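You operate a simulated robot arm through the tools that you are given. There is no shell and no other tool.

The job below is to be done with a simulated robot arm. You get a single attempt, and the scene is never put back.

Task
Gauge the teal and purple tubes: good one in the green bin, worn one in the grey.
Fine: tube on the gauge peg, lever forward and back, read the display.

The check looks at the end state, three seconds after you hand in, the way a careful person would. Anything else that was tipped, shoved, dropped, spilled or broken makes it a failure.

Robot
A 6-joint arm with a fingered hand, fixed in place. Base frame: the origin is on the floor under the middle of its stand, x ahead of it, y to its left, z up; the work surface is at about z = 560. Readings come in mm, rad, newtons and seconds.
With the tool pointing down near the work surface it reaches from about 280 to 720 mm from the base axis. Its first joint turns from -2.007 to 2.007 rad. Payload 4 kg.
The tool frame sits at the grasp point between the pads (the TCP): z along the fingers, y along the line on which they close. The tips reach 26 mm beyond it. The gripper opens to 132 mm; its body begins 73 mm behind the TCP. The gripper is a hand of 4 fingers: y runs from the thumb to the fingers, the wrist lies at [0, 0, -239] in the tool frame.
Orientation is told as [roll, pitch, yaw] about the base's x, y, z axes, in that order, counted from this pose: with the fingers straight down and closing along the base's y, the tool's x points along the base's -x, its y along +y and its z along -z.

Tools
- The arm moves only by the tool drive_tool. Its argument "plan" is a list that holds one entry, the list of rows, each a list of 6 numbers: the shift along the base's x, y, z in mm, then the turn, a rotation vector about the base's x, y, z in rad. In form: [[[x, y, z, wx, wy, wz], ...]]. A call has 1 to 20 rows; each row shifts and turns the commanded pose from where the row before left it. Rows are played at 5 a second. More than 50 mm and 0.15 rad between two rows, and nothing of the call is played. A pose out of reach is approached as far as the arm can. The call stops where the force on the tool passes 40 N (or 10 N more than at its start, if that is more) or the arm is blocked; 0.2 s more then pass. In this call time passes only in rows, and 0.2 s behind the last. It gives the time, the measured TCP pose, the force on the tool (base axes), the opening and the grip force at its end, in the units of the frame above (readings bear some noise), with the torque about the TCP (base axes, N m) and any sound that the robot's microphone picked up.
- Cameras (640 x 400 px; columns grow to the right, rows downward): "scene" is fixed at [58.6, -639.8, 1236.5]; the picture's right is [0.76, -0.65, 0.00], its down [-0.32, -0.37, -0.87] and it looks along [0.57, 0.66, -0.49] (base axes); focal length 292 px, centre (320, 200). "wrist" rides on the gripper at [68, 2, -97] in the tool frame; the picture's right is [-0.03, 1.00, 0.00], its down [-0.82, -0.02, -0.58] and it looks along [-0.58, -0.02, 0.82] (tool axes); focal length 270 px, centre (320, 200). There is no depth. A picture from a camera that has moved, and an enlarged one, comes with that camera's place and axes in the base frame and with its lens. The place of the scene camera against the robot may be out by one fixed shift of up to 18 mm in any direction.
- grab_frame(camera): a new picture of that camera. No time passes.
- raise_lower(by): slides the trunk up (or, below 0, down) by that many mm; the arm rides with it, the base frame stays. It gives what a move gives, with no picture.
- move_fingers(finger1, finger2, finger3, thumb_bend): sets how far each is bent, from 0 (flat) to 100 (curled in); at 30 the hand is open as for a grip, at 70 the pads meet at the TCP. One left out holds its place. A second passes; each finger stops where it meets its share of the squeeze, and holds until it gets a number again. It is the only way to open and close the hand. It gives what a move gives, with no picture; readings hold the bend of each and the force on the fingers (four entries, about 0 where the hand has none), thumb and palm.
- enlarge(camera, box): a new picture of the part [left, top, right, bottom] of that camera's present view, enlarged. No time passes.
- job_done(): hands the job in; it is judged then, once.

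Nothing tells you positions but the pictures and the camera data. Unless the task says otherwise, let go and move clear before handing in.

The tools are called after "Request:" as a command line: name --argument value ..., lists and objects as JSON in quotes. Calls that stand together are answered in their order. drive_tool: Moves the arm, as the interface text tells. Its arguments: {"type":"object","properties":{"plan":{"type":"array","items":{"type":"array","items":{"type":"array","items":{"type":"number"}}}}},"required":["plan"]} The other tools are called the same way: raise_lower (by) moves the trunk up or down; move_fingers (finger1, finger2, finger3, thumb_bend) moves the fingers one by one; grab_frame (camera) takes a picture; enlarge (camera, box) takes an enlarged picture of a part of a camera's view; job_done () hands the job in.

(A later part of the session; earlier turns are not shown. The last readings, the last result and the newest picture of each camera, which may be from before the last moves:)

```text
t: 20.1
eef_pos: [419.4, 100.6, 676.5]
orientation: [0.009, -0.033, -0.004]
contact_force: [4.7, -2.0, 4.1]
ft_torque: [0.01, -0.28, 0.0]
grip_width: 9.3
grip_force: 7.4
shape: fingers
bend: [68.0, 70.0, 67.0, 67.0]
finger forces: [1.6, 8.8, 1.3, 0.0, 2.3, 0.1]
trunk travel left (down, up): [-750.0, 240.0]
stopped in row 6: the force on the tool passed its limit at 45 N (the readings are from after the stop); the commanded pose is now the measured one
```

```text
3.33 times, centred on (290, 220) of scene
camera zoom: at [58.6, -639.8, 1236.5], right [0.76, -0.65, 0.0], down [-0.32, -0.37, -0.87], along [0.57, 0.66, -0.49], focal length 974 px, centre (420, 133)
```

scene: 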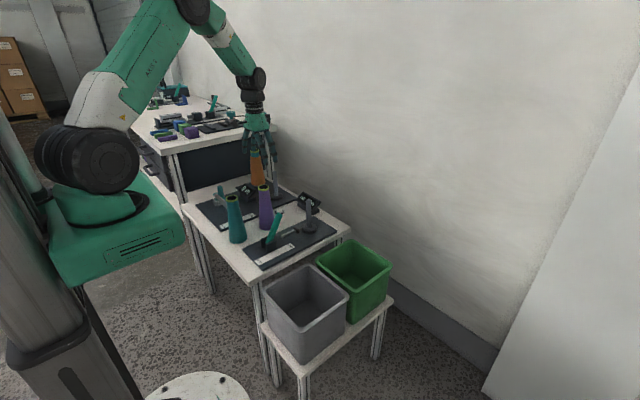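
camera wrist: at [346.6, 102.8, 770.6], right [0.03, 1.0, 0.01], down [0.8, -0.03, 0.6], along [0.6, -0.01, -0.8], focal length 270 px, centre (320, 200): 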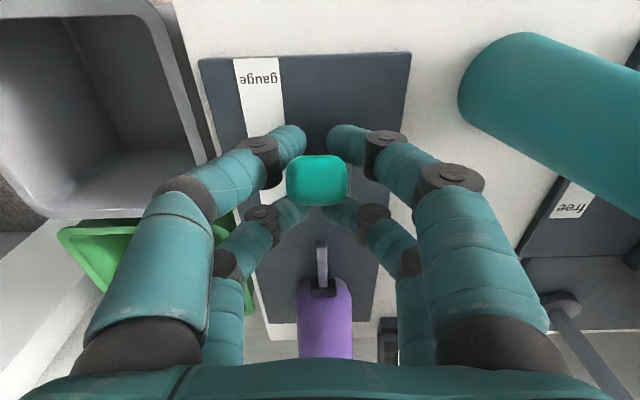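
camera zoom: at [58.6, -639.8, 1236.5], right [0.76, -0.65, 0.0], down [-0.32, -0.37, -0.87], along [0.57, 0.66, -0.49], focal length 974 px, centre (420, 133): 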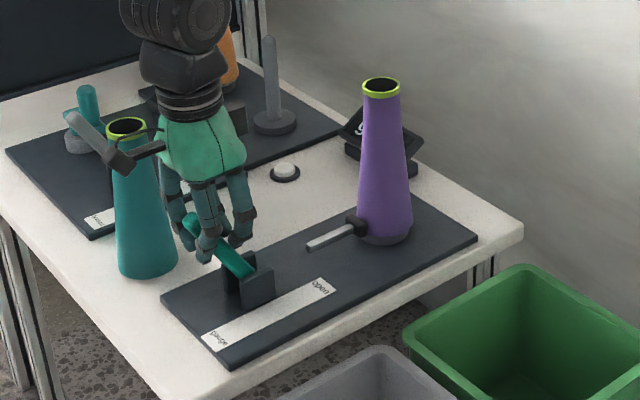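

The lever hit its end stop at the "gauge" side and the plunger touches the tube. Let me zoom on the display and lever before returning it.

Request:
enlarge --camera "scene" --box '[320, 175, 370, 225]'

Request:
enlarge --camera "scene" --box '[265, 195, 335, 245]'

Request:
enlarge --camera "wrist" --box '[240, 50, 420, 360]'

```text
8.00 times, centred on (345, 200) of scene
camera zoom: at [58.6, -639.8, 1236.5], right [0.76, -0.65, 0.0], down [-0.32, -0.37, -0.87], along [0.57, 0.66, -0.49], focal length 2337 px, centre (120, 200)
```

zoom: 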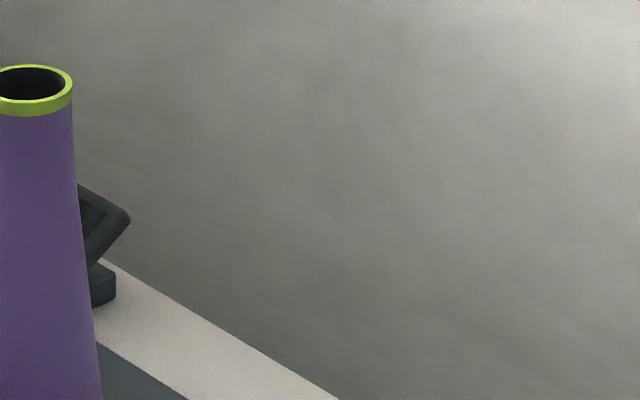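

```text
8.00 times, centred on (300, 220) of scene
camera zoom: at [58.6, -639.8, 1236.5], right [0.76, -0.65, 0.0], down [-0.32, -0.37, -0.87], along [0.57, 0.66, -0.49], focal length 2337 px, centre (480, 40)
```

zoom: 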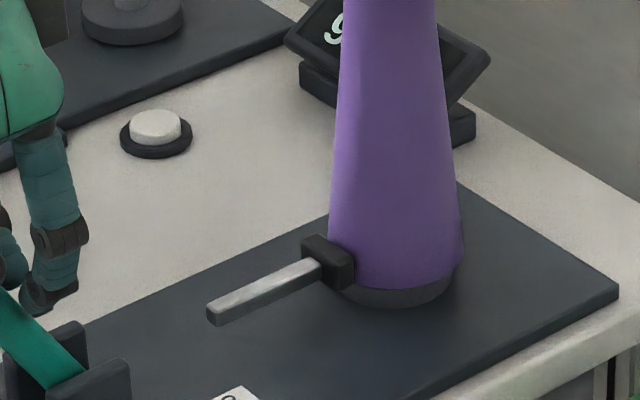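

```text
1.29 times, centred on (330, 205) of wrist
camera zoom: at [346.6, 102.8, 770.6], right [0.03, 1.0, 0.01], down [0.8, -0.03, 0.6], along [0.6, -0.01, -0.8], focal length 349 px, centre (307, 194)
```

zoom: 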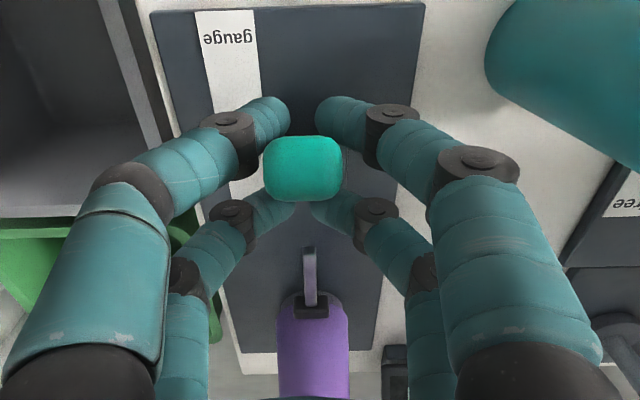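

Plunger head is against the tube and the display starts with "g". I'll swing the lever back to "open" along the arc.

Request:
drive_tool --plan '[[[8.3, 0, 3, 0, 0.015, 0], [8.3, 0, 2, 0, 0.015, 0], [8.3, 0, 1.2, 0, 0, 0], [8.4, 0, 0.4, 0, 0, 0], [8.4, 0, -0.4, 0, 0, 0], [8.3, 0, -1.2, 0, 0, 0], [8.3, 0, -2, 0, 0, 0], [8.3, 0, -2.5, 0, 0, 0], [7, 0, -2.5, 0, 0, 0], [6, 0, -2.5, 0, 0, 0]]]'

Request:
grab_frame --camera "wrist"

Request:
enlarge --camera "scene" --box '[230, 160, 350, 280]'

```text
t: 22.3
eef_pos: [488.6, 102.0, 671.2]
orientation: [0.007, 0.005, -0.004]
contact_force: [-9.6, -0.8, 7.6]
ft_torque: [-0.07, 0.48, -0.08]
grip_width: 5.9
grip_force: 8.3
shape: fingers
bend: [68.0, 68.0, 67.0, 69.0]
finger forces: [1.4, 0.0, 1.5, 0.0, 12.7, 0.1]
out of reach, approached as far as the arm can: row 2, 3
trunk travel left (down, up): [-750.0, 240.0]
```

```text
taken
camera wrist: at [419.0, 104.9, 766.9], right [0.03, 1.0, 0.01], down [0.82, -0.03, 0.57], along [0.57, -0.01, -0.82], focal length 270 px, centre (320, 200)
```

wrist: 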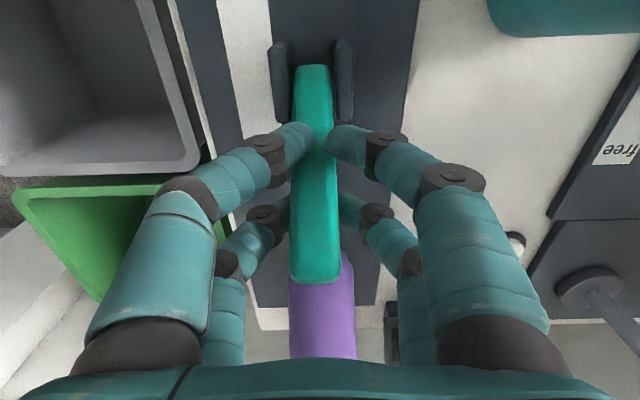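

```text
3.33 times, centred on (290, 220) of scene
camera zoom: at [58.6, -639.8, 1236.5], right [0.76, -0.65, 0.0], down [-0.32, -0.37, -0.87], along [0.57, 0.66, -0.49], focal length 974 px, centre (420, 133)
```

zoom: 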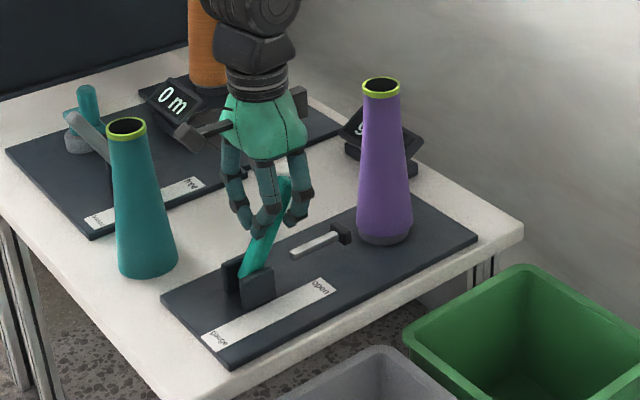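

Lever appears fully back at "open" (tip at x≈517, light resisting force). I'll release, rise, and move so I can read the display.

Request:
move_fingers --finger1 45 --finger2 45 --finger3 45 --thumb_bend 45

Request:
drive_tool --plan '[[[0, 0, 30, 0, 0, 0], [0, 0, 35, 0, 0, 0], [0, 0, 35, 0, 0, 0], [0, 0, 35, 0, 0, 0], [0, 0, 35, 0, 0, 0]]]'

Request:
grab_frame --camera "wrist"

Request:
enlarge --camera "scene" --box '[230, 160, 350, 280]'

```text
t: 23.3
eef_pos: [490.8, 102.6, 670.0]
orientation: [0.006, 0.003, -0.003]
contact_force: [0.1, -0.1, 0.1]
ft_torque: [0.01, 0.0, -0.06]
grip_width: 82.2
grip_force: 0.0
shape: fingers
bend: [45.0, 45.0, 45.0, 45.0]
finger forces: [0.0, 0.0, 0.0, 0.0, 0.1, 0.1]
trunk travel left (down, up): [-750.0, 240.0]
```

```text
t: 24.5
eef_pos: [491.2, 104.0, 840.8]
orientation: [0.006, 0.001, -0.002]
contact_force: [-0.4, 0.3, -0.1]
ft_torque: [0.02, -0.03, -0.01]
grip_width: 82.4
grip_force: 0.0
shape: fingers
bend: [45.0, 45.0, 45.0, 45.0]
finger forces: [0.0, 0.0, 0.1, 0.0, 0.0, 0.1]
trunk travel left (down, up): [-750.0, 240.0]
```

```text
taken
camera wrist: at [421.5, 105.9, 938.2], right [0.03, 1.0, 0.01], down [0.82, -0.03, 0.58], along [0.58, -0.01, -0.82], focal length 270 px, centre (320, 200)
```

wrist: 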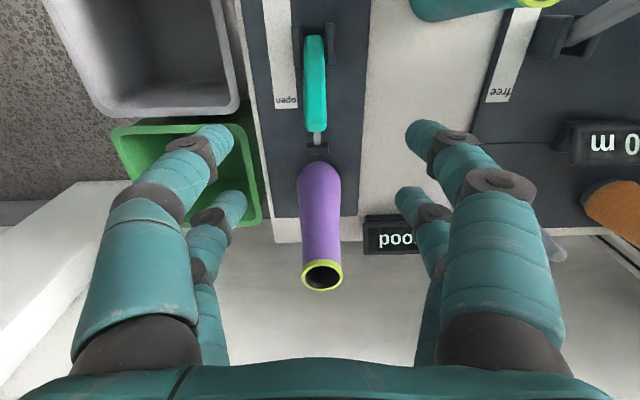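

```text
3.33 times, centred on (290, 220) of scene
camera zoom: at [58.6, -639.8, 1236.5], right [0.76, -0.65, 0.0], down [-0.32, -0.37, -0.87], along [0.57, 0.66, -0.49], focal length 974 px, centre (420, 133)
```

zoom: 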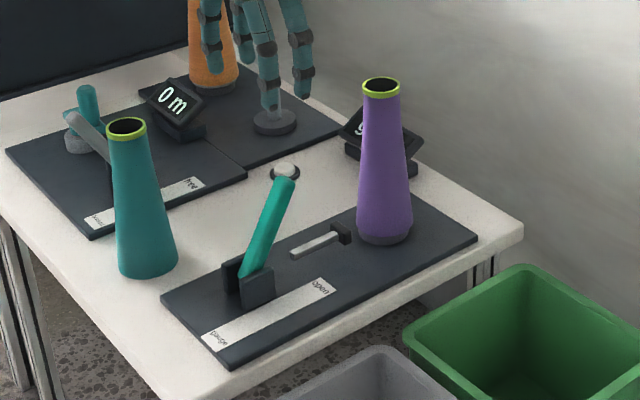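

Display reads "good" (upside-down "…ood" in the wrist view) for the purple tube. I'll get back over it and re-grip to carry it to the green bin.

Request:
drive_tool --plan '[[[37, -1, 5, -0.006, 0, 0], [37, -1, 5, 0, 0, 0], [37, -1, 0, 0, 0, 0], [38, 0, 0, 0, 0, 0]]]'

Request:
grab_frame --camera "wrist"

Request:
enlarge --camera "scene" --box '[230, 140, 370, 280]'

```text
t: 25.5
eef_pos: [642.7, 99.4, 851.4]
orientation: [0.002, 0.003, -0.002]
contact_force: [-0.4, 0.2, -0.3]
ft_torque: [0.0, 0.0, 0.01]
grip_width: 82.3
grip_force: 0.0
shape: fingers
bend: [45.0, 45.0, 45.0, 45.0]
finger forces: [0.0, 0.0, 0.0, 0.1, 0.0, 0.0]
trunk travel left (down, up): [-750.0, 240.0]
```

```text
taken
camera wrist: at [572.8, 101.4, 947.7], right [0.03, 1.0, 0.0], down [0.82, -0.02, 0.58], along [0.58, -0.02, -0.82], focal length 270 px, centre (320, 200)
```

wrist: 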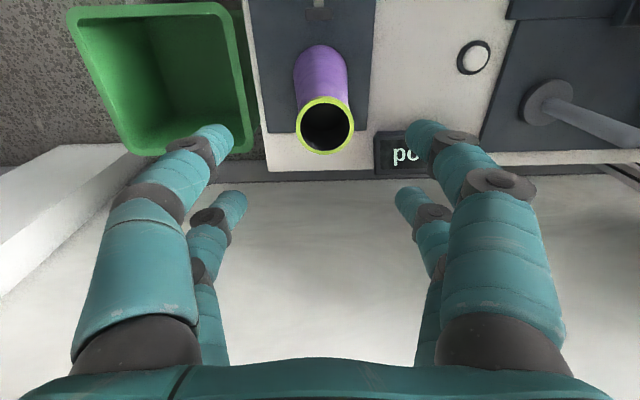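

```text
2.86 times, centred on (300, 210) of scene
camera zoom: at [58.6, -639.8, 1236.5], right [0.76, -0.65, 0.0], down [-0.32, -0.37, -0.87], along [0.57, 0.66, -0.49], focal length 834 px, centre (377, 171)
```

zoom: 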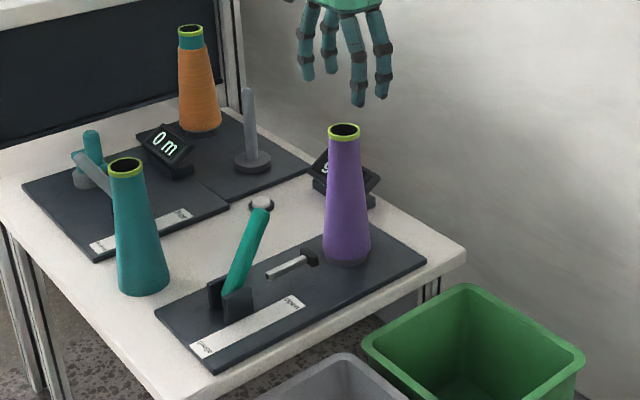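

Tube axis is at about (641, 102). Adjusting and descending to re-grip it.

Request:
drive_tool --plan '[[[-1.5, 2.5, -20, 0, 0, 0], [0, 0, -35, 0, 0, 0], [0, 0, -35, 0, 0, 0], [0, 0, -25, 0, 0, 0], [0, 0, -18, 0, 0, 0]]]'

Request:
grab_frame --camera "wrist"

```text
t: 26.7
eef_pos: [636.0, 101.9, 717.3]
orientation: [0.003, 0.002, -0.002]
contact_force: [0.4, -0.4, 0.4]
ft_torque: [0.0, 0.0, 0.0]
grip_width: 82.3
grip_force: 0.2
shape: fingers
bend: [45.0, 45.0, 45.0, 45.0]
finger forces: [0.0, 0.0, 0.0, 0.0, 0.1, 0.0]
trunk travel left (down, up): [-750.0, 240.0]
```

```text
taken
camera wrist: at [568.0, 105.3, 814.0], right [0.03, 1.0, 0.0], down [0.82, -0.02, 0.58], along [0.58, -0.02, -0.82], focal length 270 px, centre (320, 200)
```

wrist: 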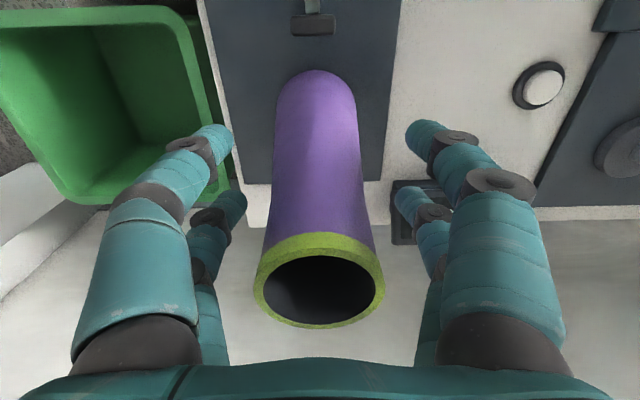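

The tube is centred between the digits. Gripping it now and lifting gently.

Request:
move_fingers --finger1 75 --finger2 75 --finger3 75 --thumb_bend 75

Request:
drive_tool --plan '[[[0, 0, 10, 0, 0, 0], [0, 0, 10, 0, 0, 0], [0, 0, 10, 0, 0, 0]]]'

Request:
grab_frame --camera "wrist"

Request:
enlarge --camera "scene" --box '[270, 140, 370, 260]'

```text
t: 27.7
eef_pos: [638.6, 102.0, 716.0]
orientation: [0.0, 0.003, -0.005]
contact_force: [0.7, -2.1, -3.4]
ft_torque: [0.0, -0.08, 0.05]
grip_width: 23.9
grip_force: 18.3
shape: fingers
bend: [62.0, 59.0, 60.0, 67.0]
finger forces: [9.2, 9.3, 7.5, 0.0, 11.1, 0.0]
trunk travel left (down, up): [-750.0, 240.0]
```

```text
t: 28.5
eef_pos: [638.1, 103.0, 747.3]
orientation: [0.002, 0.003, -0.003]
contact_force: [0.3, 0.5, -0.1]
ft_torque: [0.01, -0.02, 0.0]
grip_width: 23.6
grip_force: 19.1
shape: fingers
bend: [62.0, 59.0, 61.0, 67.0]
finger forces: [9.8, 10.1, 7.1, 0.1, 11.5, 0.1]
trunk travel left (down, up): [-750.0, 240.0]
```

```text
taken
camera wrist: at [567.6, 104.8, 844.2], right [0.03, 1.0, 0.0], down [0.82, -0.02, 0.58], along [0.58, -0.02, -0.82], focal length 270 px, centre (320, 200)
```

wrist: 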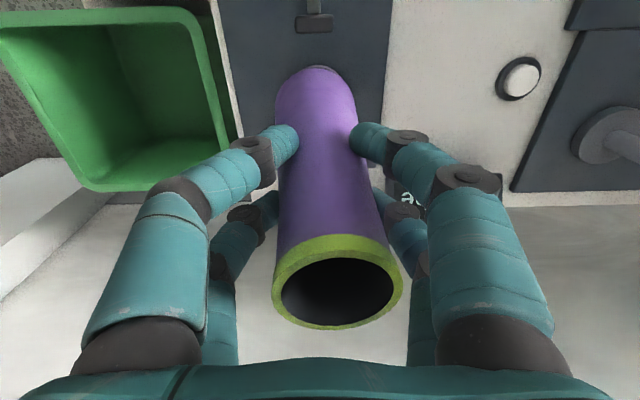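

```text
3.33 times, centred on (320, 200) of scene
camera zoom: at [58.6, -639.8, 1236.5], right [0.76, -0.65, 0.0], down [-0.32, -0.37, -0.87], along [0.57, 0.66, -0.49], focal length 974 px, centre (320, 200)
```

zoom: 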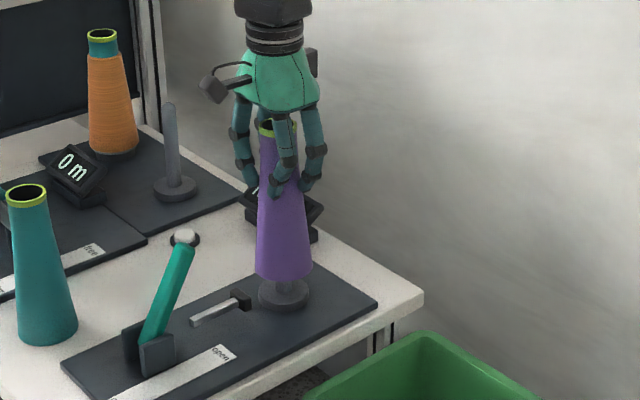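

Tube lifted off the disc with a firm grip. Raising above the peg, then carrying over the green bin at about (664, −119).

Request:
drive_tool --plan '[[[0, 0, 30, 0, 0, 0], [0, 0, 35, 0, 0, 0], [0, 0, 35, 0, 0, 0], [0, 0, 25, 0, 0, 0], [4.3, -37, 0, 0, 0, 0], [4.3, -37, 0, 0, 0, 0], [4.3, -37, 0, 0, 0, 0], [4.3, -37, 0, 0, 0, 0], [4.3, -37, 0, 0, 0, 0], [4.3, -37, 0, 0, 0, 0]]]'

Request:
grab_frame --camera "wrist"

Request:
grab_frame --camera "scene"

Request:
enlarge --camera "scene" --box '[290, 180, 330, 220]'

```text
t: 30.7
eef_pos: [663.1, -121.0, 872.0]
orientation: [0.001, 0.001, -0.004]
contact_force: [-0.1, -0.2, -0.5]
ft_torque: [0.01, 0.0, 0.01]
grip_width: 23.6
grip_force: 19.3
shape: fingers
bend: [62.0, 59.0, 61.0, 68.0]
finger forces: [9.9, 10.1, 7.3, 0.0, 11.6, 0.0]
trunk travel left (down, up): [-750.0, 240.0]
```

```text
taken
camera wrist: at [593.1, -118.0, 968.2], right [0.03, 1.0, 0.0], down [0.82, -0.02, 0.58], along [0.58, -0.01, -0.82], focal length 270 px, centre (320, 200)
```

wrist: 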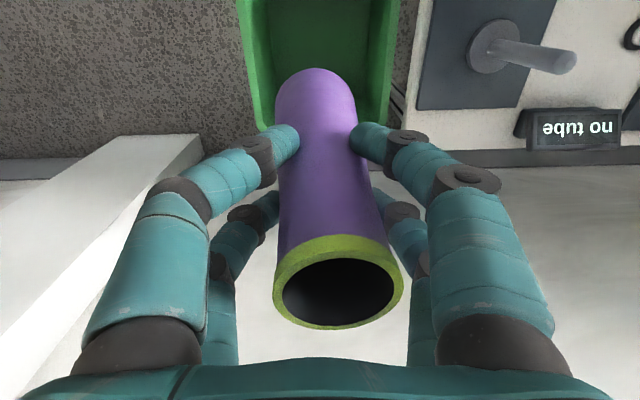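

```text
taken
```

scene: 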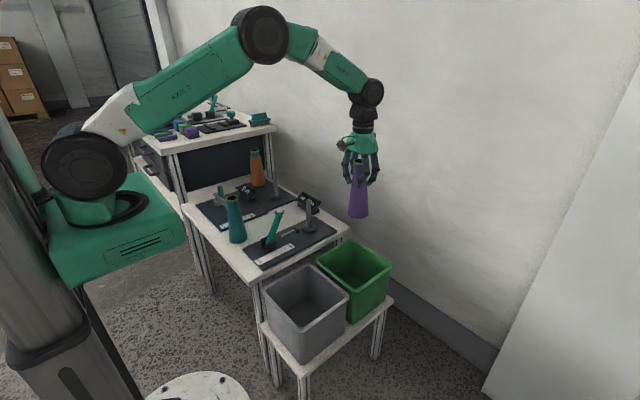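

```text
10.00 times, centred on (310, 200) of scene
camera zoom: at [58.6, -639.8, 1236.5], right [0.76, -0.65, 0.0], down [-0.32, -0.37, -0.87], along [0.57, 0.66, -0.49], focal length 2921 px, centre (420, 200)
```

zoom: 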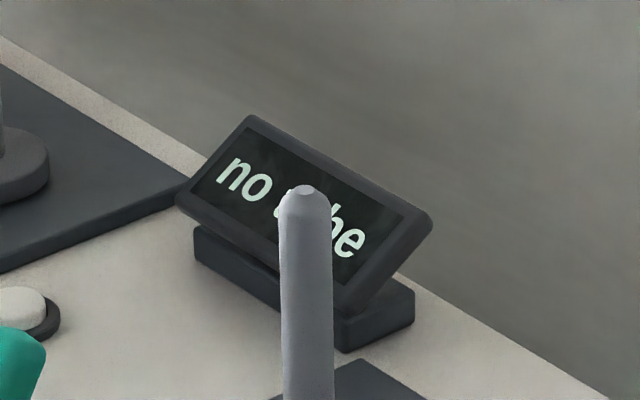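

The tube hangs centred over the green bin. Lowering it most of the way.

Request:
drive_tool --plan '[[[0, 1, -35, 0, 0, 0], [0, 1, -35, 0, 0, 0], [0, 0, -35, 0, 0, 0], [0, 0, -35, 0, 0, 0], [0, 0, -35, 0, 0, 0], [0, 0, -35, 0, 0, 0], [0, 0, -30, 0, 0, 0], [0, 0, -30, 0, 0, 0]]]'

Request:
grab_frame --camera "wrist"

Request:
enlarge --camera "scene" --box '[260, 160, 420, 360]'

```text
t: 32.5
eef_pos: [662.8, -119.3, 601.2]
orientation: [0.002, 0.002, -0.004]
contact_force: [0.3, 0.4, -0.4]
ft_torque: [-0.01, 0.0, -0.01]
grip_width: 23.5
grip_force: 20.0
shape: fingers
bend: [62.0, 59.0, 61.0, 68.0]
finger forces: [10.0, 10.4, 7.4, 0.1, 11.9, 0.1]
trunk travel left (down, up): [-750.0, 240.0]
```

```text
taken
camera wrist: at [593.2, -116.7, 697.7], right [0.03, 1.0, 0.0], down [0.82, -0.02, 0.58], along [0.58, -0.02, -0.82], focal length 270 px, centre (320, 200)
```

wrist: 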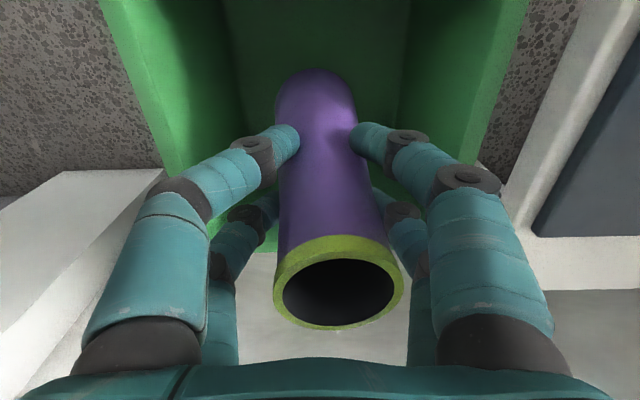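

```text
2.00 times, centred on (340, 260) of scene
camera zoom: at [58.6, -639.8, 1236.5], right [0.76, -0.65, 0.0], down [-0.32, -0.37, -0.87], along [0.57, 0.66, -0.49], focal length 584 px, centre (280, 80)
```

zoom: 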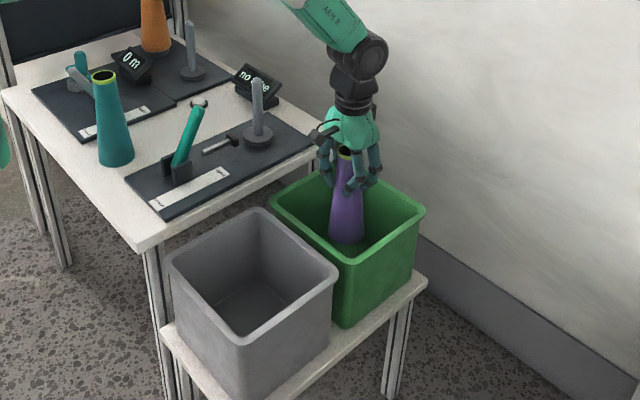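

The tube is inside the bin walls, well clear on all sides. Lowering in smaller steps to find the floor.

Request:
drive_tool --plan '[[[0, 0, -10, 0, 0, 0], [0, 0, -10, 0, 0, 0], [0, 0, -8, 0, 0, 0], [0, 0, -6, 0, 0, 0]]]'

Request:
enlarge --camera "scene" --box '[310, 190, 410, 330]'

Request:
grab_frame --camera "wrist"

```text
t: 33.5
eef_pos: [662.7, -118.5, 567.4]
orientation: [0.001, 0.003, -0.003]
contact_force: [0.3, 0.3, -0.4]
ft_torque: [0.01, 0.04, 0.0]
grip_width: 23.5
grip_force: 19.8
shape: fingers
bend: [62.0, 59.0, 61.0, 68.0]
finger forces: [10.1, 10.5, 7.3, 0.0, 11.9, 0.0]
trunk travel left (down, up): [-750.0, 240.0]
```

```text
2.86 times, centred on (360, 260) of scene
camera zoom: at [58.6, -639.8, 1236.5], right [0.76, -0.65, 0.0], down [-0.32, -0.37, -0.87], along [0.57, 0.66, -0.49], focal length 834 px, centre (206, 29)
```

zoom: 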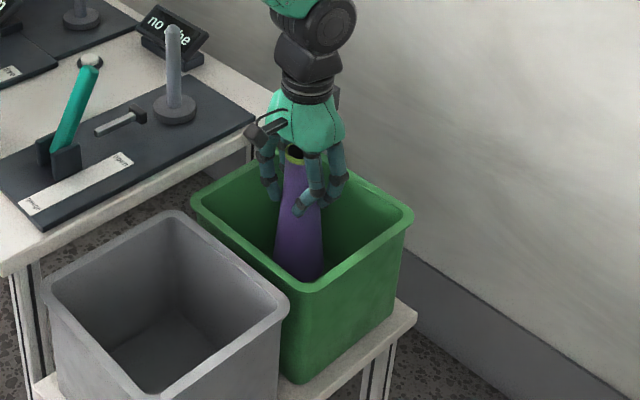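

```text
taken
camera wrist: at [593.1, -115.1, 664.0], right [0.03, 1.0, 0.0], down [0.82, -0.02, 0.58], along [0.58, -0.02, -0.82], focal length 270 px, centre (320, 200)
```

wrist: 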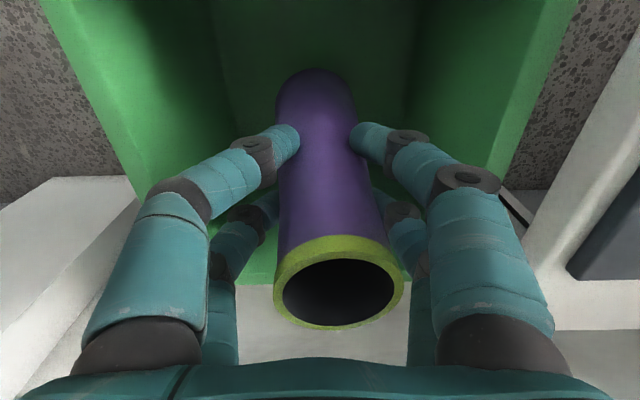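

Still free. Continuing down in smaller steps.

Request:
drive_tool --plan '[[[0, 0, -7, 0, 0, 0], [0, 0, -7, 0, 0, 0], [0, 0, -6, 0, 0, 0], [0, 0, -5, 0, 0, 0]]]'

Request:
enlarge --camera "scene" --box '[310, 190, 410, 330]'

```text
t: 34.5
eef_pos: [663.7, -117.4, 543.1]
orientation: [0.0, 0.002, -0.005]
contact_force: [-0.4, 0.7, 0.3]
ft_torque: [0.0, -0.02, 0.01]
grip_width: 23.4
grip_force: 19.9
shape: fingers
bend: [62.0, 59.0, 61.0, 68.0]
finger forces: [10.2, 10.5, 7.3, 0.1, 11.8, 0.0]
trunk travel left (down, up): [-750.0, 240.0]
```

```text
2.86 times, centred on (360, 260) of scene
camera zoom: at [58.6, -639.8, 1236.5], right [0.76, -0.65, 0.0], down [-0.32, -0.37, -0.87], along [0.57, 0.66, -0.49], focal length 834 px, centre (206, 29)
```

zoom: 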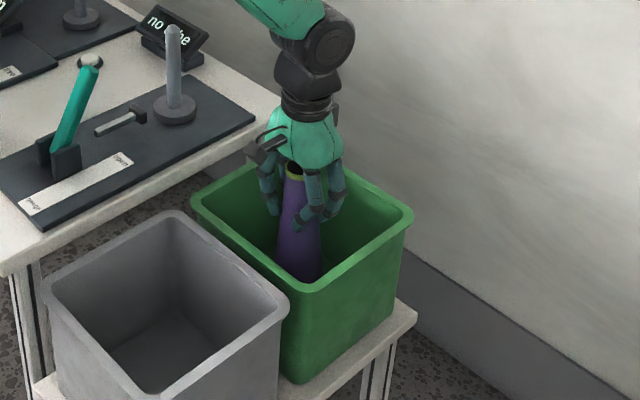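

No contact yet; continuing.

Request:
drive_tool --plan '[[[0, -1, -6, 0, 0, 0], [0, 0, -5, 0, 0, 0], [0, 0, -5, 0, 0, 0], [0, 0, -4, 0, 0, 0]]]'

Request:
grab_frame --camera "wrist"

Request:
enlarge --camera "scene" --box '[320, 210, 400, 310]'

```text
t: 35.5
eef_pos: [664.3, -118.5, 523.9]
orientation: [0.001, 0.002, -0.004]
contact_force: [0.2, 0.2, -1.1]
ft_torque: [-0.01, 0.02, -0.01]
grip_width: 23.3
grip_force: 20.3
shape: fingers
bend: [62.0, 59.0, 61.0, 68.0]
finger forces: [10.1, 10.5, 7.3, 0.1, 11.9, 0.0]
trunk travel left (down, up): [-750.0, 240.0]
```

```text
taken
camera wrist: at [593.8, -115.6, 620.0], right [0.03, 1.0, 0.0], down [0.82, -0.02, 0.58], along [0.58, -0.02, -0.82], focal length 270 px, centre (320, 200)
```

wrist: 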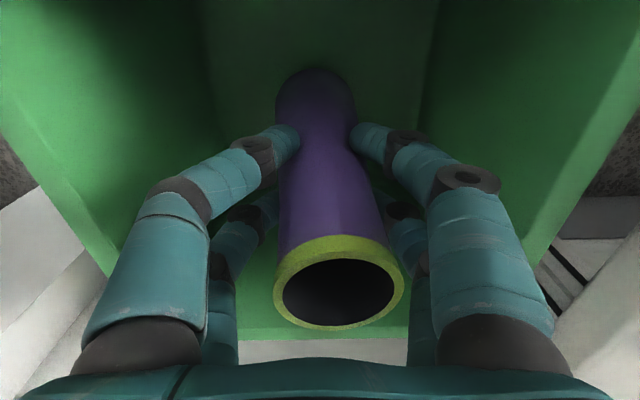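

```text
4.00 times, centred on (360, 260) of scene
camera zoom: at [58.6, -639.8, 1236.5], right [0.76, -0.65, 0.0], down [-0.32, -0.37, -0.87], along [0.57, 0.66, -0.49], focal length 1168 px, centre (160, -40)
```

zoom: 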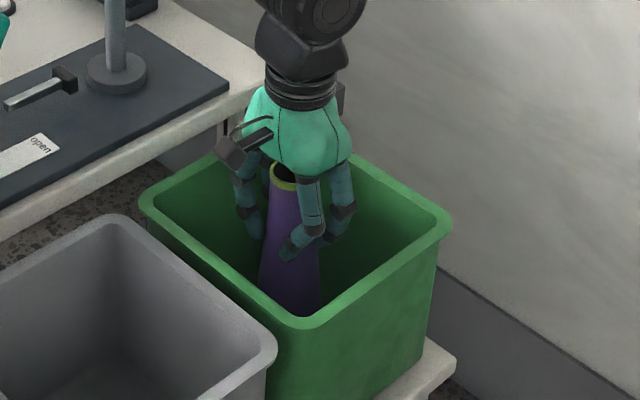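

Should be near the floor now; stepping down more gently.

Request:
drive_tool --plan '[[[0, 0, -4, 0, 0, 0], [0, 0, -4, 0, 0, 0], [0, 0, -4, 0, 0, 0]]]'

Request:
drive_tool --plan '[[[0, 0, -4, 0, 0, 0], [0, 0, -4, 0, 0, 0]]]'

```text
t: 36.3
eef_pos: [664.0, -118.8, 511.5]
orientation: [0.002, 0.004, -0.006]
contact_force: [-0.3, 0.3, 0.0]
ft_torque: [-0.02, 0.01, 0.05]
grip_width: 23.3
grip_force: 20.0
shape: fingers
bend: [62.0, 59.0, 61.0, 68.0]
finger forces: [10.1, 10.4, 7.3, 0.0, 11.8, 0.0]
trunk travel left (down, up): [-750.0, 240.0]
```

```text
t: 36.9
eef_pos: [663.2, -119.5, 503.1]
orientation: [0.0, 0.002, -0.005]
contact_force: [1.0, -0.2, -0.2]
ft_torque: [0.0, 0.0, 0.0]
grip_width: 23.7
grip_force: 19.9
shape: fingers
bend: [62.0, 59.0, 61.0, 68.0]
finger forces: [10.1, 10.4, 7.3, 0.1, 11.8, 0.0]
trunk travel left (down, up): [-750.0, 240.0]
```

Request:
grab_frame --camera "wrist"

Request:
enlarge --camera "scene" --box '[310, 210, 400, 330]'

```text
taken
camera wrist: at [593.1, -116.8, 599.4], right [0.03, 1.0, 0.0], down [0.82, -0.02, 0.58], along [0.58, -0.02, -0.82], focal length 270 px, centre (320, 200)
```

wrist: 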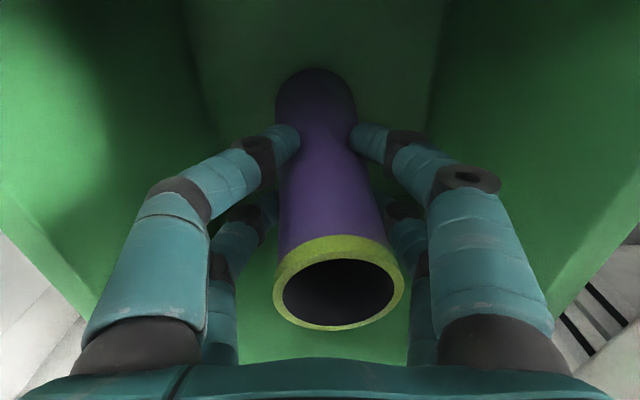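

```text
3.33 times, centred on (355, 270) of scene
camera zoom: at [58.6, -639.8, 1236.5], right [0.76, -0.65, 0.0], down [-0.32, -0.37, -0.87], along [0.57, 0.66, -0.49], focal length 974 px, centre (203, -33)
```

zoom: 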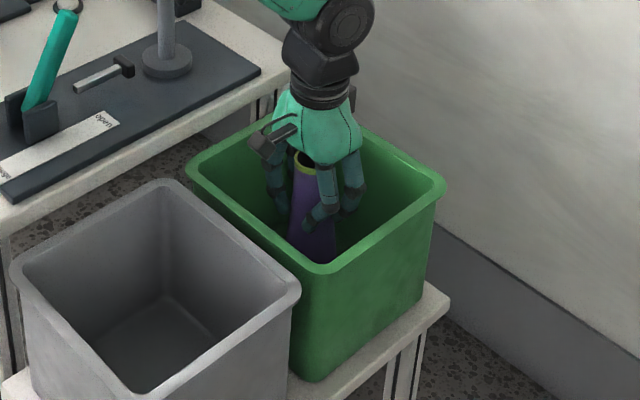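

Bin is deeper than estimated; the hand is still well above the rim. Continuing down slowly.

Request:
drive_tool --plan '[[[0, 0, -4, 0, 0, 0], [0, 0, -4, 0, 0, 0], [0, 0, -4, 0, 0, 0]]]'

Request:
drive_tool --plan '[[[0, 0, -4, 0, 0, 0], [0, 0, -4, 0, 0, 0], [0, 0, -3, 0, 0, 0]]]'

Request:
enlarge --camera "scene" --box '[310, 210, 400, 330]'

```text
t: 37.7
eef_pos: [665.0, -119.9, 496.5]
orientation: [0.001, -0.003, -0.003]
contact_force: [-5.5, -6.1, 29.9]
ft_torque: [0.0, 0.19, 0.08]
grip_width: 23.0
grip_force: 26.4
shape: fingers
bend: [65.0, 61.0, 61.0, 68.0]
finger forces: [12.4, 11.5, 10.0, 0.0, 18.8, 0.0]
trunk travel left (down, up): [-750.0, 240.0]
```

```text
t: 38.1
eef_pos: [667.4, -119.8, 495.1]
orientation: [-0.001, -0.008, -0.003]
contact_force: [-4.2, -0.3, 21.9]
ft_torque: [0.18, 0.08, 0.05]
grip_width: 23.5
grip_force: 24.9
shape: fingers
bend: [65.0, 61.0, 62.0, 68.0]
finger forces: [13.6, 12.0, 8.9, 0.0, 15.4, 0.2]
trunk travel left (down, up): [-750.0, 240.0]
stopped in row 1: the force on the tool passed its limit at 43 N (the readings are from after the stop); the commanded pose is now the measured one
```

```text
3.33 times, centred on (355, 270) of scene
camera zoom: at [58.6, -639.8, 1236.5], right [0.76, -0.65, 0.0], down [-0.32, -0.37, -0.87], along [0.57, 0.66, -0.49], focal length 974 px, centre (203, -33)
```

zoom: 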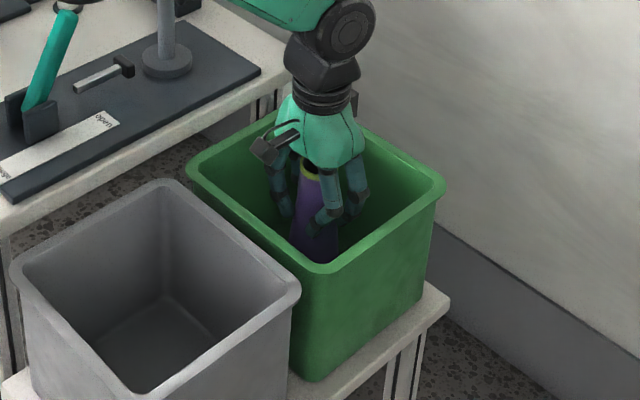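

The tube base is on the bin floor. I'll relieve the push by 2 mm, release partway, and rise.

Request:
drive_tool --plan '[[[0, 0, 2, 0, 0, 0]]]'

Request:
move_fingers --finger1 48 --finger2 48 --finger3 48 --thumb_bend 48

Request:
grab_frame --camera "wrist"

Request:
enlarge --camera "scene" --box '[310, 210, 400, 330]'

```text
t: 38.5
eef_pos: [666.4, -120.7, 495.7]
orientation: [0.0, -0.01, -0.003]
contact_force: [3.5, -1.8, 18.7]
ft_torque: [0.16, -0.12, -0.03]
grip_width: 23.3
grip_force: 24.8
shape: fingers
bend: [65.0, 61.0, 62.0, 68.0]
finger forces: [11.8, 13.3, 10.2, 0.0, 14.3, 0.0]
trunk travel left (down, up): [-750.0, 240.0]
```

```text
t: 39.5
eef_pos: [664.7, -120.5, 493.2]
orientation: [-0.001, -0.003, -0.002]
contact_force: [-0.1, -0.4, 0.4]
ft_torque: [-0.01, -0.01, -0.02]
grip_width: 72.1
grip_force: 0.1
shape: fingers
bend: [48.0, 48.0, 48.0, 48.0]
finger forces: [0.0, 0.0, 0.0, 0.1, 0.0, 0.0]
trunk travel left (down, up): [-750.0, 240.0]
```

```text
taken
camera wrist: at [595.0, -117.3, 589.5], right [0.03, 1.0, 0.0], down [0.81, -0.02, 0.58], along [0.58, -0.02, -0.81], focal length 270 px, centre (320, 200)
```

wrist: 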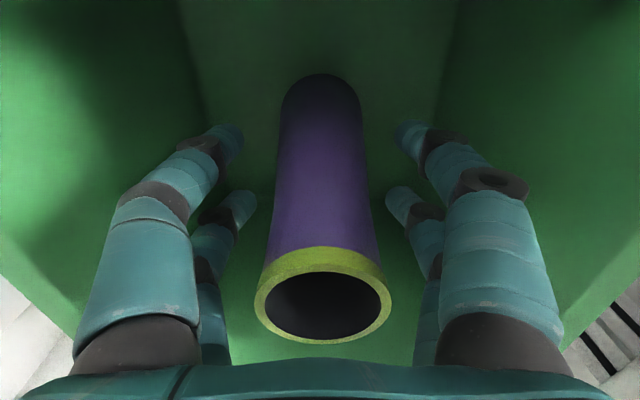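

```text
3.33 times, centred on (355, 270) of scene
camera zoom: at [58.6, -639.8, 1236.5], right [0.76, -0.65, 0.0], down [-0.32, -0.37, -0.87], along [0.57, 0.66, -0.49], focal length 974 px, centre (203, -33)
```

zoom: 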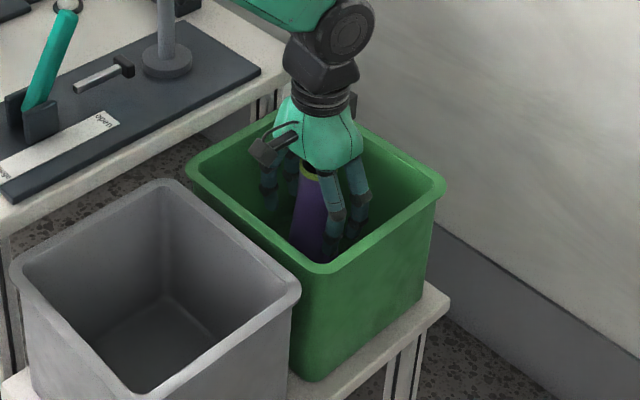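

Purple tube stands upright in the green bin. Rising straight out.

Request:
drive_tool --plan '[[[0, 0, 20, 0, 0, 0], [0, 0, 30, 0, 0, 0], [0, 0, 35, 0, 0, 0], [0, 0, 40, 0, 0, 0], [0, 0, 40, 0, 0, 0], [0, 0, 40, 0, 0, 0], [0, 0, 40, 0, 0, 0], [0, 0, 40, 0, 0, 0], [0, 0, 40, 0, 0, 0], [0, 0, 40, 0, 0, 0]]]'

Request:
grab_frame --camera "scene"

Request:
grab_frame --camera "wrist"

```text
t: 41.7
eef_pos: [666.3, -119.2, 858.0]
orientation: [0.0, -0.005, -0.004]
contact_force: [0.3, -0.3, 0.3]
ft_torque: [-0.01, -0.01, 0.03]
grip_width: 71.9
grip_force: 0.0
shape: fingers
bend: [48.0, 48.0, 48.0, 48.0]
finger forces: [0.1, 0.0, 0.1, 0.1, 0.0, 0.0]
trunk travel left (down, up): [-750.0, 240.0]
```

```text
taken
```

scene: 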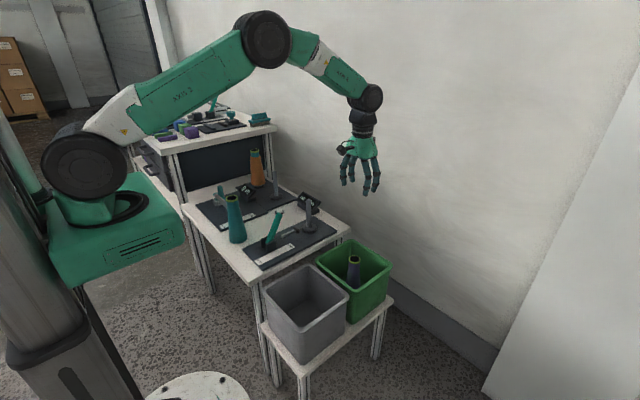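

```text
taken
camera wrist: at [595.2, -115.6, 954.3], right [0.03, 1.0, 0.0], down [0.81, -0.02, 0.58], along [0.58, -0.02, -0.81], focal length 270 px, centre (320, 200)
```

wrist: 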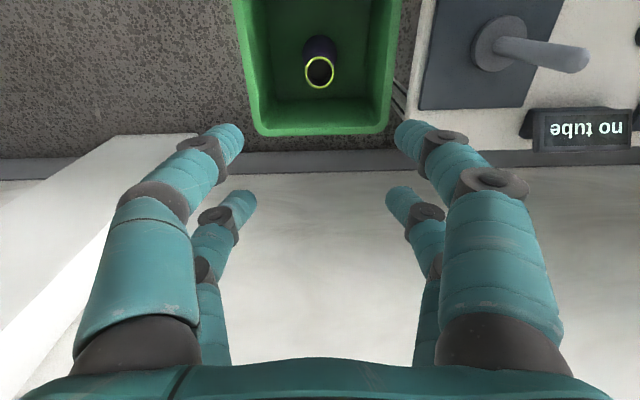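

Purple is in place upright. Now moving at height over to the teal tube at about (404, 233).

Request:
drive_tool --plan '[[[-26.2, 35.2, 2, 0, 0, 0], [-26.2, 35.2, 2, 0, 0, 0], [-26.2, 35.2, 2, 0, 0, 0], [-26.2, 35.2, 2, 0, 0, 0], [-26.2, 35.2, 2, 0, 0, 0], [-26.2, 35.2, 2, 0, 0, 0], [-26.2, 35.2, 2, 0, 0, 0], [-26.2, 35.2, 2, 0, 0, 0], [-26.2, 35.2, 2, 0, 0, 0], [-26.2, 35.2, 2, 0, 0, 0]]]'

Request:
grab_frame --camera "wrist"

Request:
enlarge --camera "scene" --box '[180, 100, 340, 260]'

```text
t: 43.9
eef_pos: [401.5, 229.9, 878.3]
orientation: [-0.001, -0.004, -0.007]
contact_force: [0.1, -0.1, 0.1]
ft_torque: [0.01, -0.02, 0.02]
grip_width: 72.5
grip_force: 0.0
shape: fingers
bend: [48.0, 48.0, 48.0, 48.0]
finger forces: [0.1, 0.0, 0.0, 0.0, 0.1, 0.1]
trunk travel left (down, up): [-750.0, 240.0]
```

```text
taken
camera wrist: at [331.9, 233.0, 974.2], right [0.03, 1.0, 0.0], down [0.81, -0.02, 0.58], along [0.58, -0.02, -0.81], focal length 270 px, centre (320, 200)
```

wrist: 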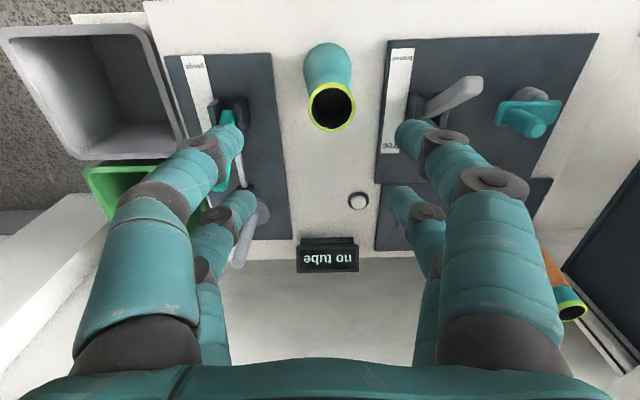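

```text
2.50 times, centred on (260, 180) of scene
camera zoom: at [58.6, -639.8, 1236.5], right [0.76, -0.65, 0.0], down [-0.32, -0.37, -0.87], along [0.57, 0.66, -0.49], focal length 730 px, centre (470, 250)
```

zoom: 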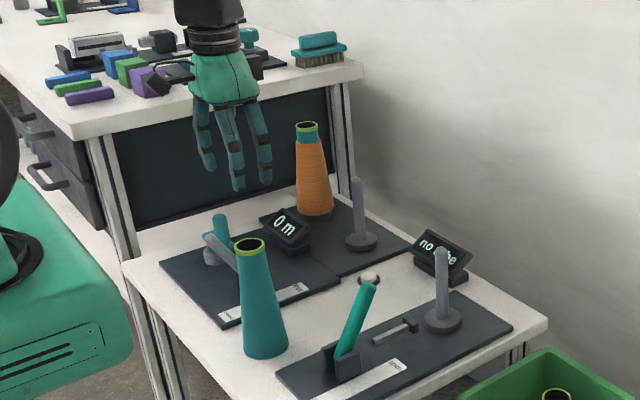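

Teal rim is at about (401, 240). I'll shift +10 mm in y, open slightly wider, and descend partway to check alignment.

Request:
move_fingers --finger1 40 --finger2 40 --finger3 40 --thumb_bend 40

Request:
drive_tool --plan '[[[0, 5, -25, 0, 0.004, 0.006], [0, 5, -30, 0, 0, 0], [0, 0, -25, 0, 0, 0], [0, 0, -10, 0, 0, 0]]]'

Request:
grab_frame --camera "wrist"

Request:
enlarge --camera "scene" --box '[180, 100, 340, 260]'

```text
t: 44.9
eef_pos: [401.4, 230.1, 878.3]
orientation: [-0.001, -0.004, -0.003]
contact_force: [0.5, -0.1, 0.1]
ft_torque: [-0.02, -0.01, -0.02]
grip_width: 99.5
grip_force: 0.1
shape: fingers
bend: [40.0, 40.0, 40.0, 40.0]
finger forces: [0.0, 0.1, 0.0, 0.0, 0.1, 0.1]
trunk travel left (down, up): [-750.0, 240.0]
```

```text
t: 45.9
eef_pos: [405.1, 240.5, 785.8]
orientation: [-0.001, 0.002, 0.002]
contact_force: [0.0, -0.2, -1.0]
ft_torque: [-0.01, -0.01, 0.0]
grip_width: 99.2
grip_force: 0.1
shape: fingers
bend: [40.0, 40.0, 40.0, 40.0]
finger forces: [0.0, 0.0, 0.1, 0.0, 0.0, 0.0]
trunk travel left (down, up): [-750.0, 240.0]
```

```text
taken
camera wrist: at [333.6, 243.6, 883.3], right [0.02, 1.0, 0.0], down [0.82, -0.02, 0.58], along [0.58, -0.01, -0.82], focal length 270 px, centre (320, 200)
```

wrist: 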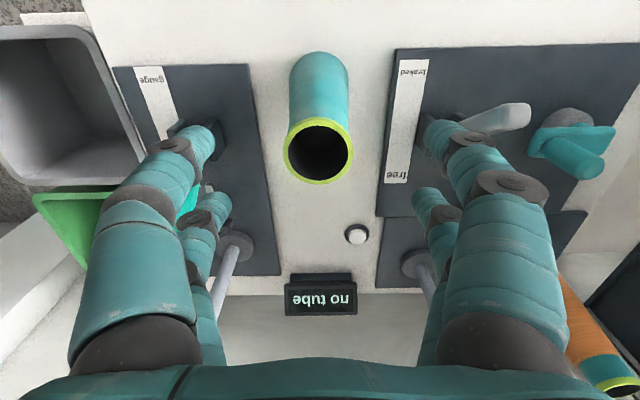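

```text
2.50 times, centred on (260, 180) of scene
camera zoom: at [58.6, -639.8, 1236.5], right [0.76, -0.65, 0.0], down [-0.32, -0.37, -0.87], along [0.57, 0.66, -0.49], focal length 730 px, centre (470, 250)
```

zoom: 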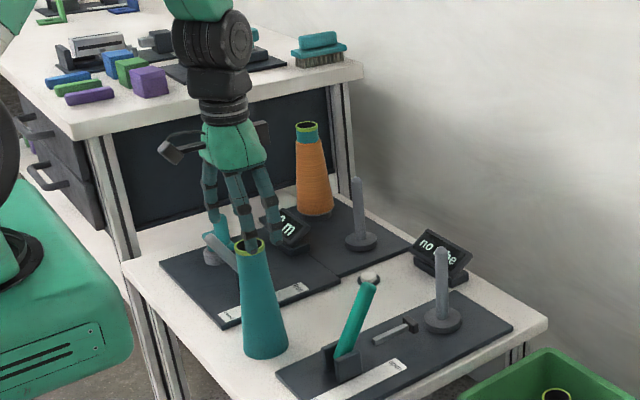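

Aligned within ~3 mm. Descending to grip height (z≈698).

Request:
drive_tool --plan '[[[-2, 0.5, -20, 0, 0, 0], [0, 0, -25, 0, 0, 0], [0, 0, -25, 0, 0, 0], [0, 0, -18, 0, 0, 0]]]'

Request:
grab_frame --camera "wrist"

```text
t: 46.9
eef_pos: [401.8, 242.4, 700.1]
orientation: [0.0, 0.001, 0.002]
contact_force: [0.6, 0.2, -0.5]
ft_torque: [-0.02, 0.01, -0.03]
grip_width: 99.2
grip_force: 0.0
shape: fingers
bend: [40.0, 40.0, 40.0, 40.0]
finger forces: [0.1, 0.0, 0.0, 0.1, 0.0, 0.0]
trunk travel left (down, up): [-750.0, 240.0]
```

```text
taken
camera wrist: at [331.3, 245.0, 796.8], right [0.02, 1.0, 0.0], down [0.82, -0.02, 0.58], along [0.58, -0.01, -0.82], focal length 270 px, centre (320, 200)
```

wrist: 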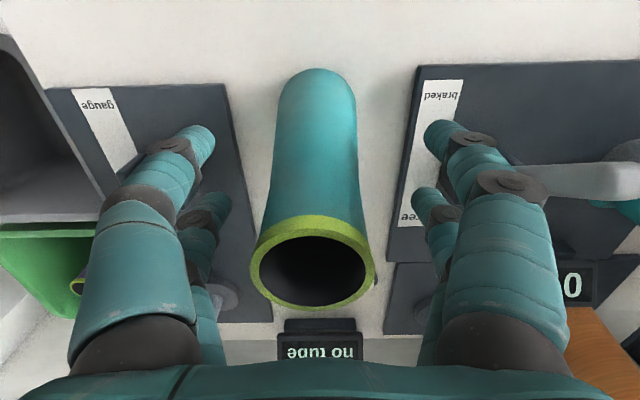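

Nearly centred. A 2 mm trim, then grip and test-lift.

Request:
drive_tool --plan '[[[-1.5, -1.5, -2, 0, 0, 0]]]'

Request:
move_fingers --finger1 62 --finger2 62 --finger3 62 --thumb_bend 62

Request:
move_fingers --finger1 75 --finger2 75 --finger3 75 --thumb_bend 73

Request:
drive_tool --plan '[[[0, 0, 10, 0, 0, 0], [0, 0, 10, 0, 0, 0], [0, 0, 10, 0, 0, 0]]]'

Request:
grab_frame --camera "wrist"

Request:
enlarge --camera "scene" --box '[180, 140, 300, 260]'

```text
t: 47.3
eef_pos: [400.1, 241.9, 697.5]
orientation: [-0.001, 0.0, 0.001]
contact_force: [0.1, -0.2, 0.6]
ft_torque: [0.03, -0.01, -0.01]
grip_width: 99.2
grip_force: 0.2
shape: fingers
bend: [40.0, 40.0, 40.0, 40.0]
finger forces: [0.1, 0.1, 0.0, 0.0, 0.0, 0.0]
trunk travel left (down, up): [-750.0, 240.0]
```

```text
t: 48.3
eef_pos: [400.0, 240.6, 699.5]
orientation: [0.0, 0.001, 0.002]
contact_force: [0.6, -0.1, 0.0]
ft_torque: [0.01, 0.01, 0.0]
grip_width: 29.0
grip_force: 2.6
shape: fingers
bend: [61.0, 59.0, 59.0, 62.0]
finger forces: [0.4, 2.0, 1.7, 0.0, 0.8, 0.0]
trunk travel left (down, up): [-750.0, 240.0]
```

```text
t: 49.3
eef_pos: [400.7, 241.7, 697.7]
orientation: [0.0, 0.002, 0.003]
contact_force: [0.8, 0.0, -0.8]
ft_torque: [0.0, 0.01, 0.01]
grip_width: 24.3
grip_force: 18.2
shape: fingers
bend: [62.0, 59.0, 62.0, 67.0]
finger forces: [9.3, 9.4, 7.3, 0.1, 10.3, 0.0]
trunk travel left (down, up): [-750.0, 240.0]
```

```text
t: 50.1
eef_pos: [399.5, 241.9, 727.7]
orientation: [0.0, 0.001, 0.002]
contact_force: [0.6, -0.2, -0.4]
ft_torque: [0.0, 0.0, 0.0]
grip_width: 24.5
grip_force: 18.2
shape: fingers
bend: [62.0, 59.0, 62.0, 67.0]
finger forces: [9.3, 9.4, 7.4, 0.1, 10.4, 0.0]
trunk travel left (down, up): [-750.0, 240.0]
```

```text
taken
camera wrist: at [329.4, 244.0, 824.7], right [0.02, 1.0, 0.0], down [0.82, -0.02, 0.58], along [0.58, -0.01, -0.82], focal length 270 px, centre (320, 200)
```

wrist: 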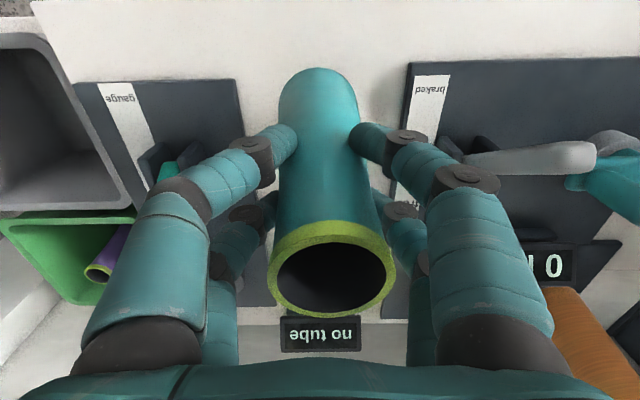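

```text
3.33 times, centred on (240, 200) of scene
camera zoom: at [58.6, -639.8, 1236.5], right [0.76, -0.65, 0.0], down [-0.32, -0.37, -0.87], along [0.57, 0.66, -0.49], focal length 974 px, centre (587, 200)
```

zoom: 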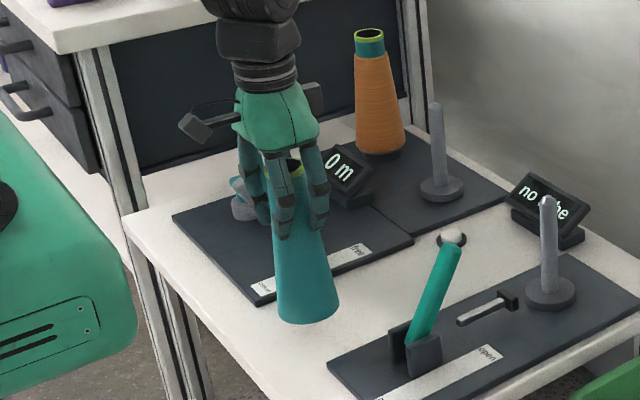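

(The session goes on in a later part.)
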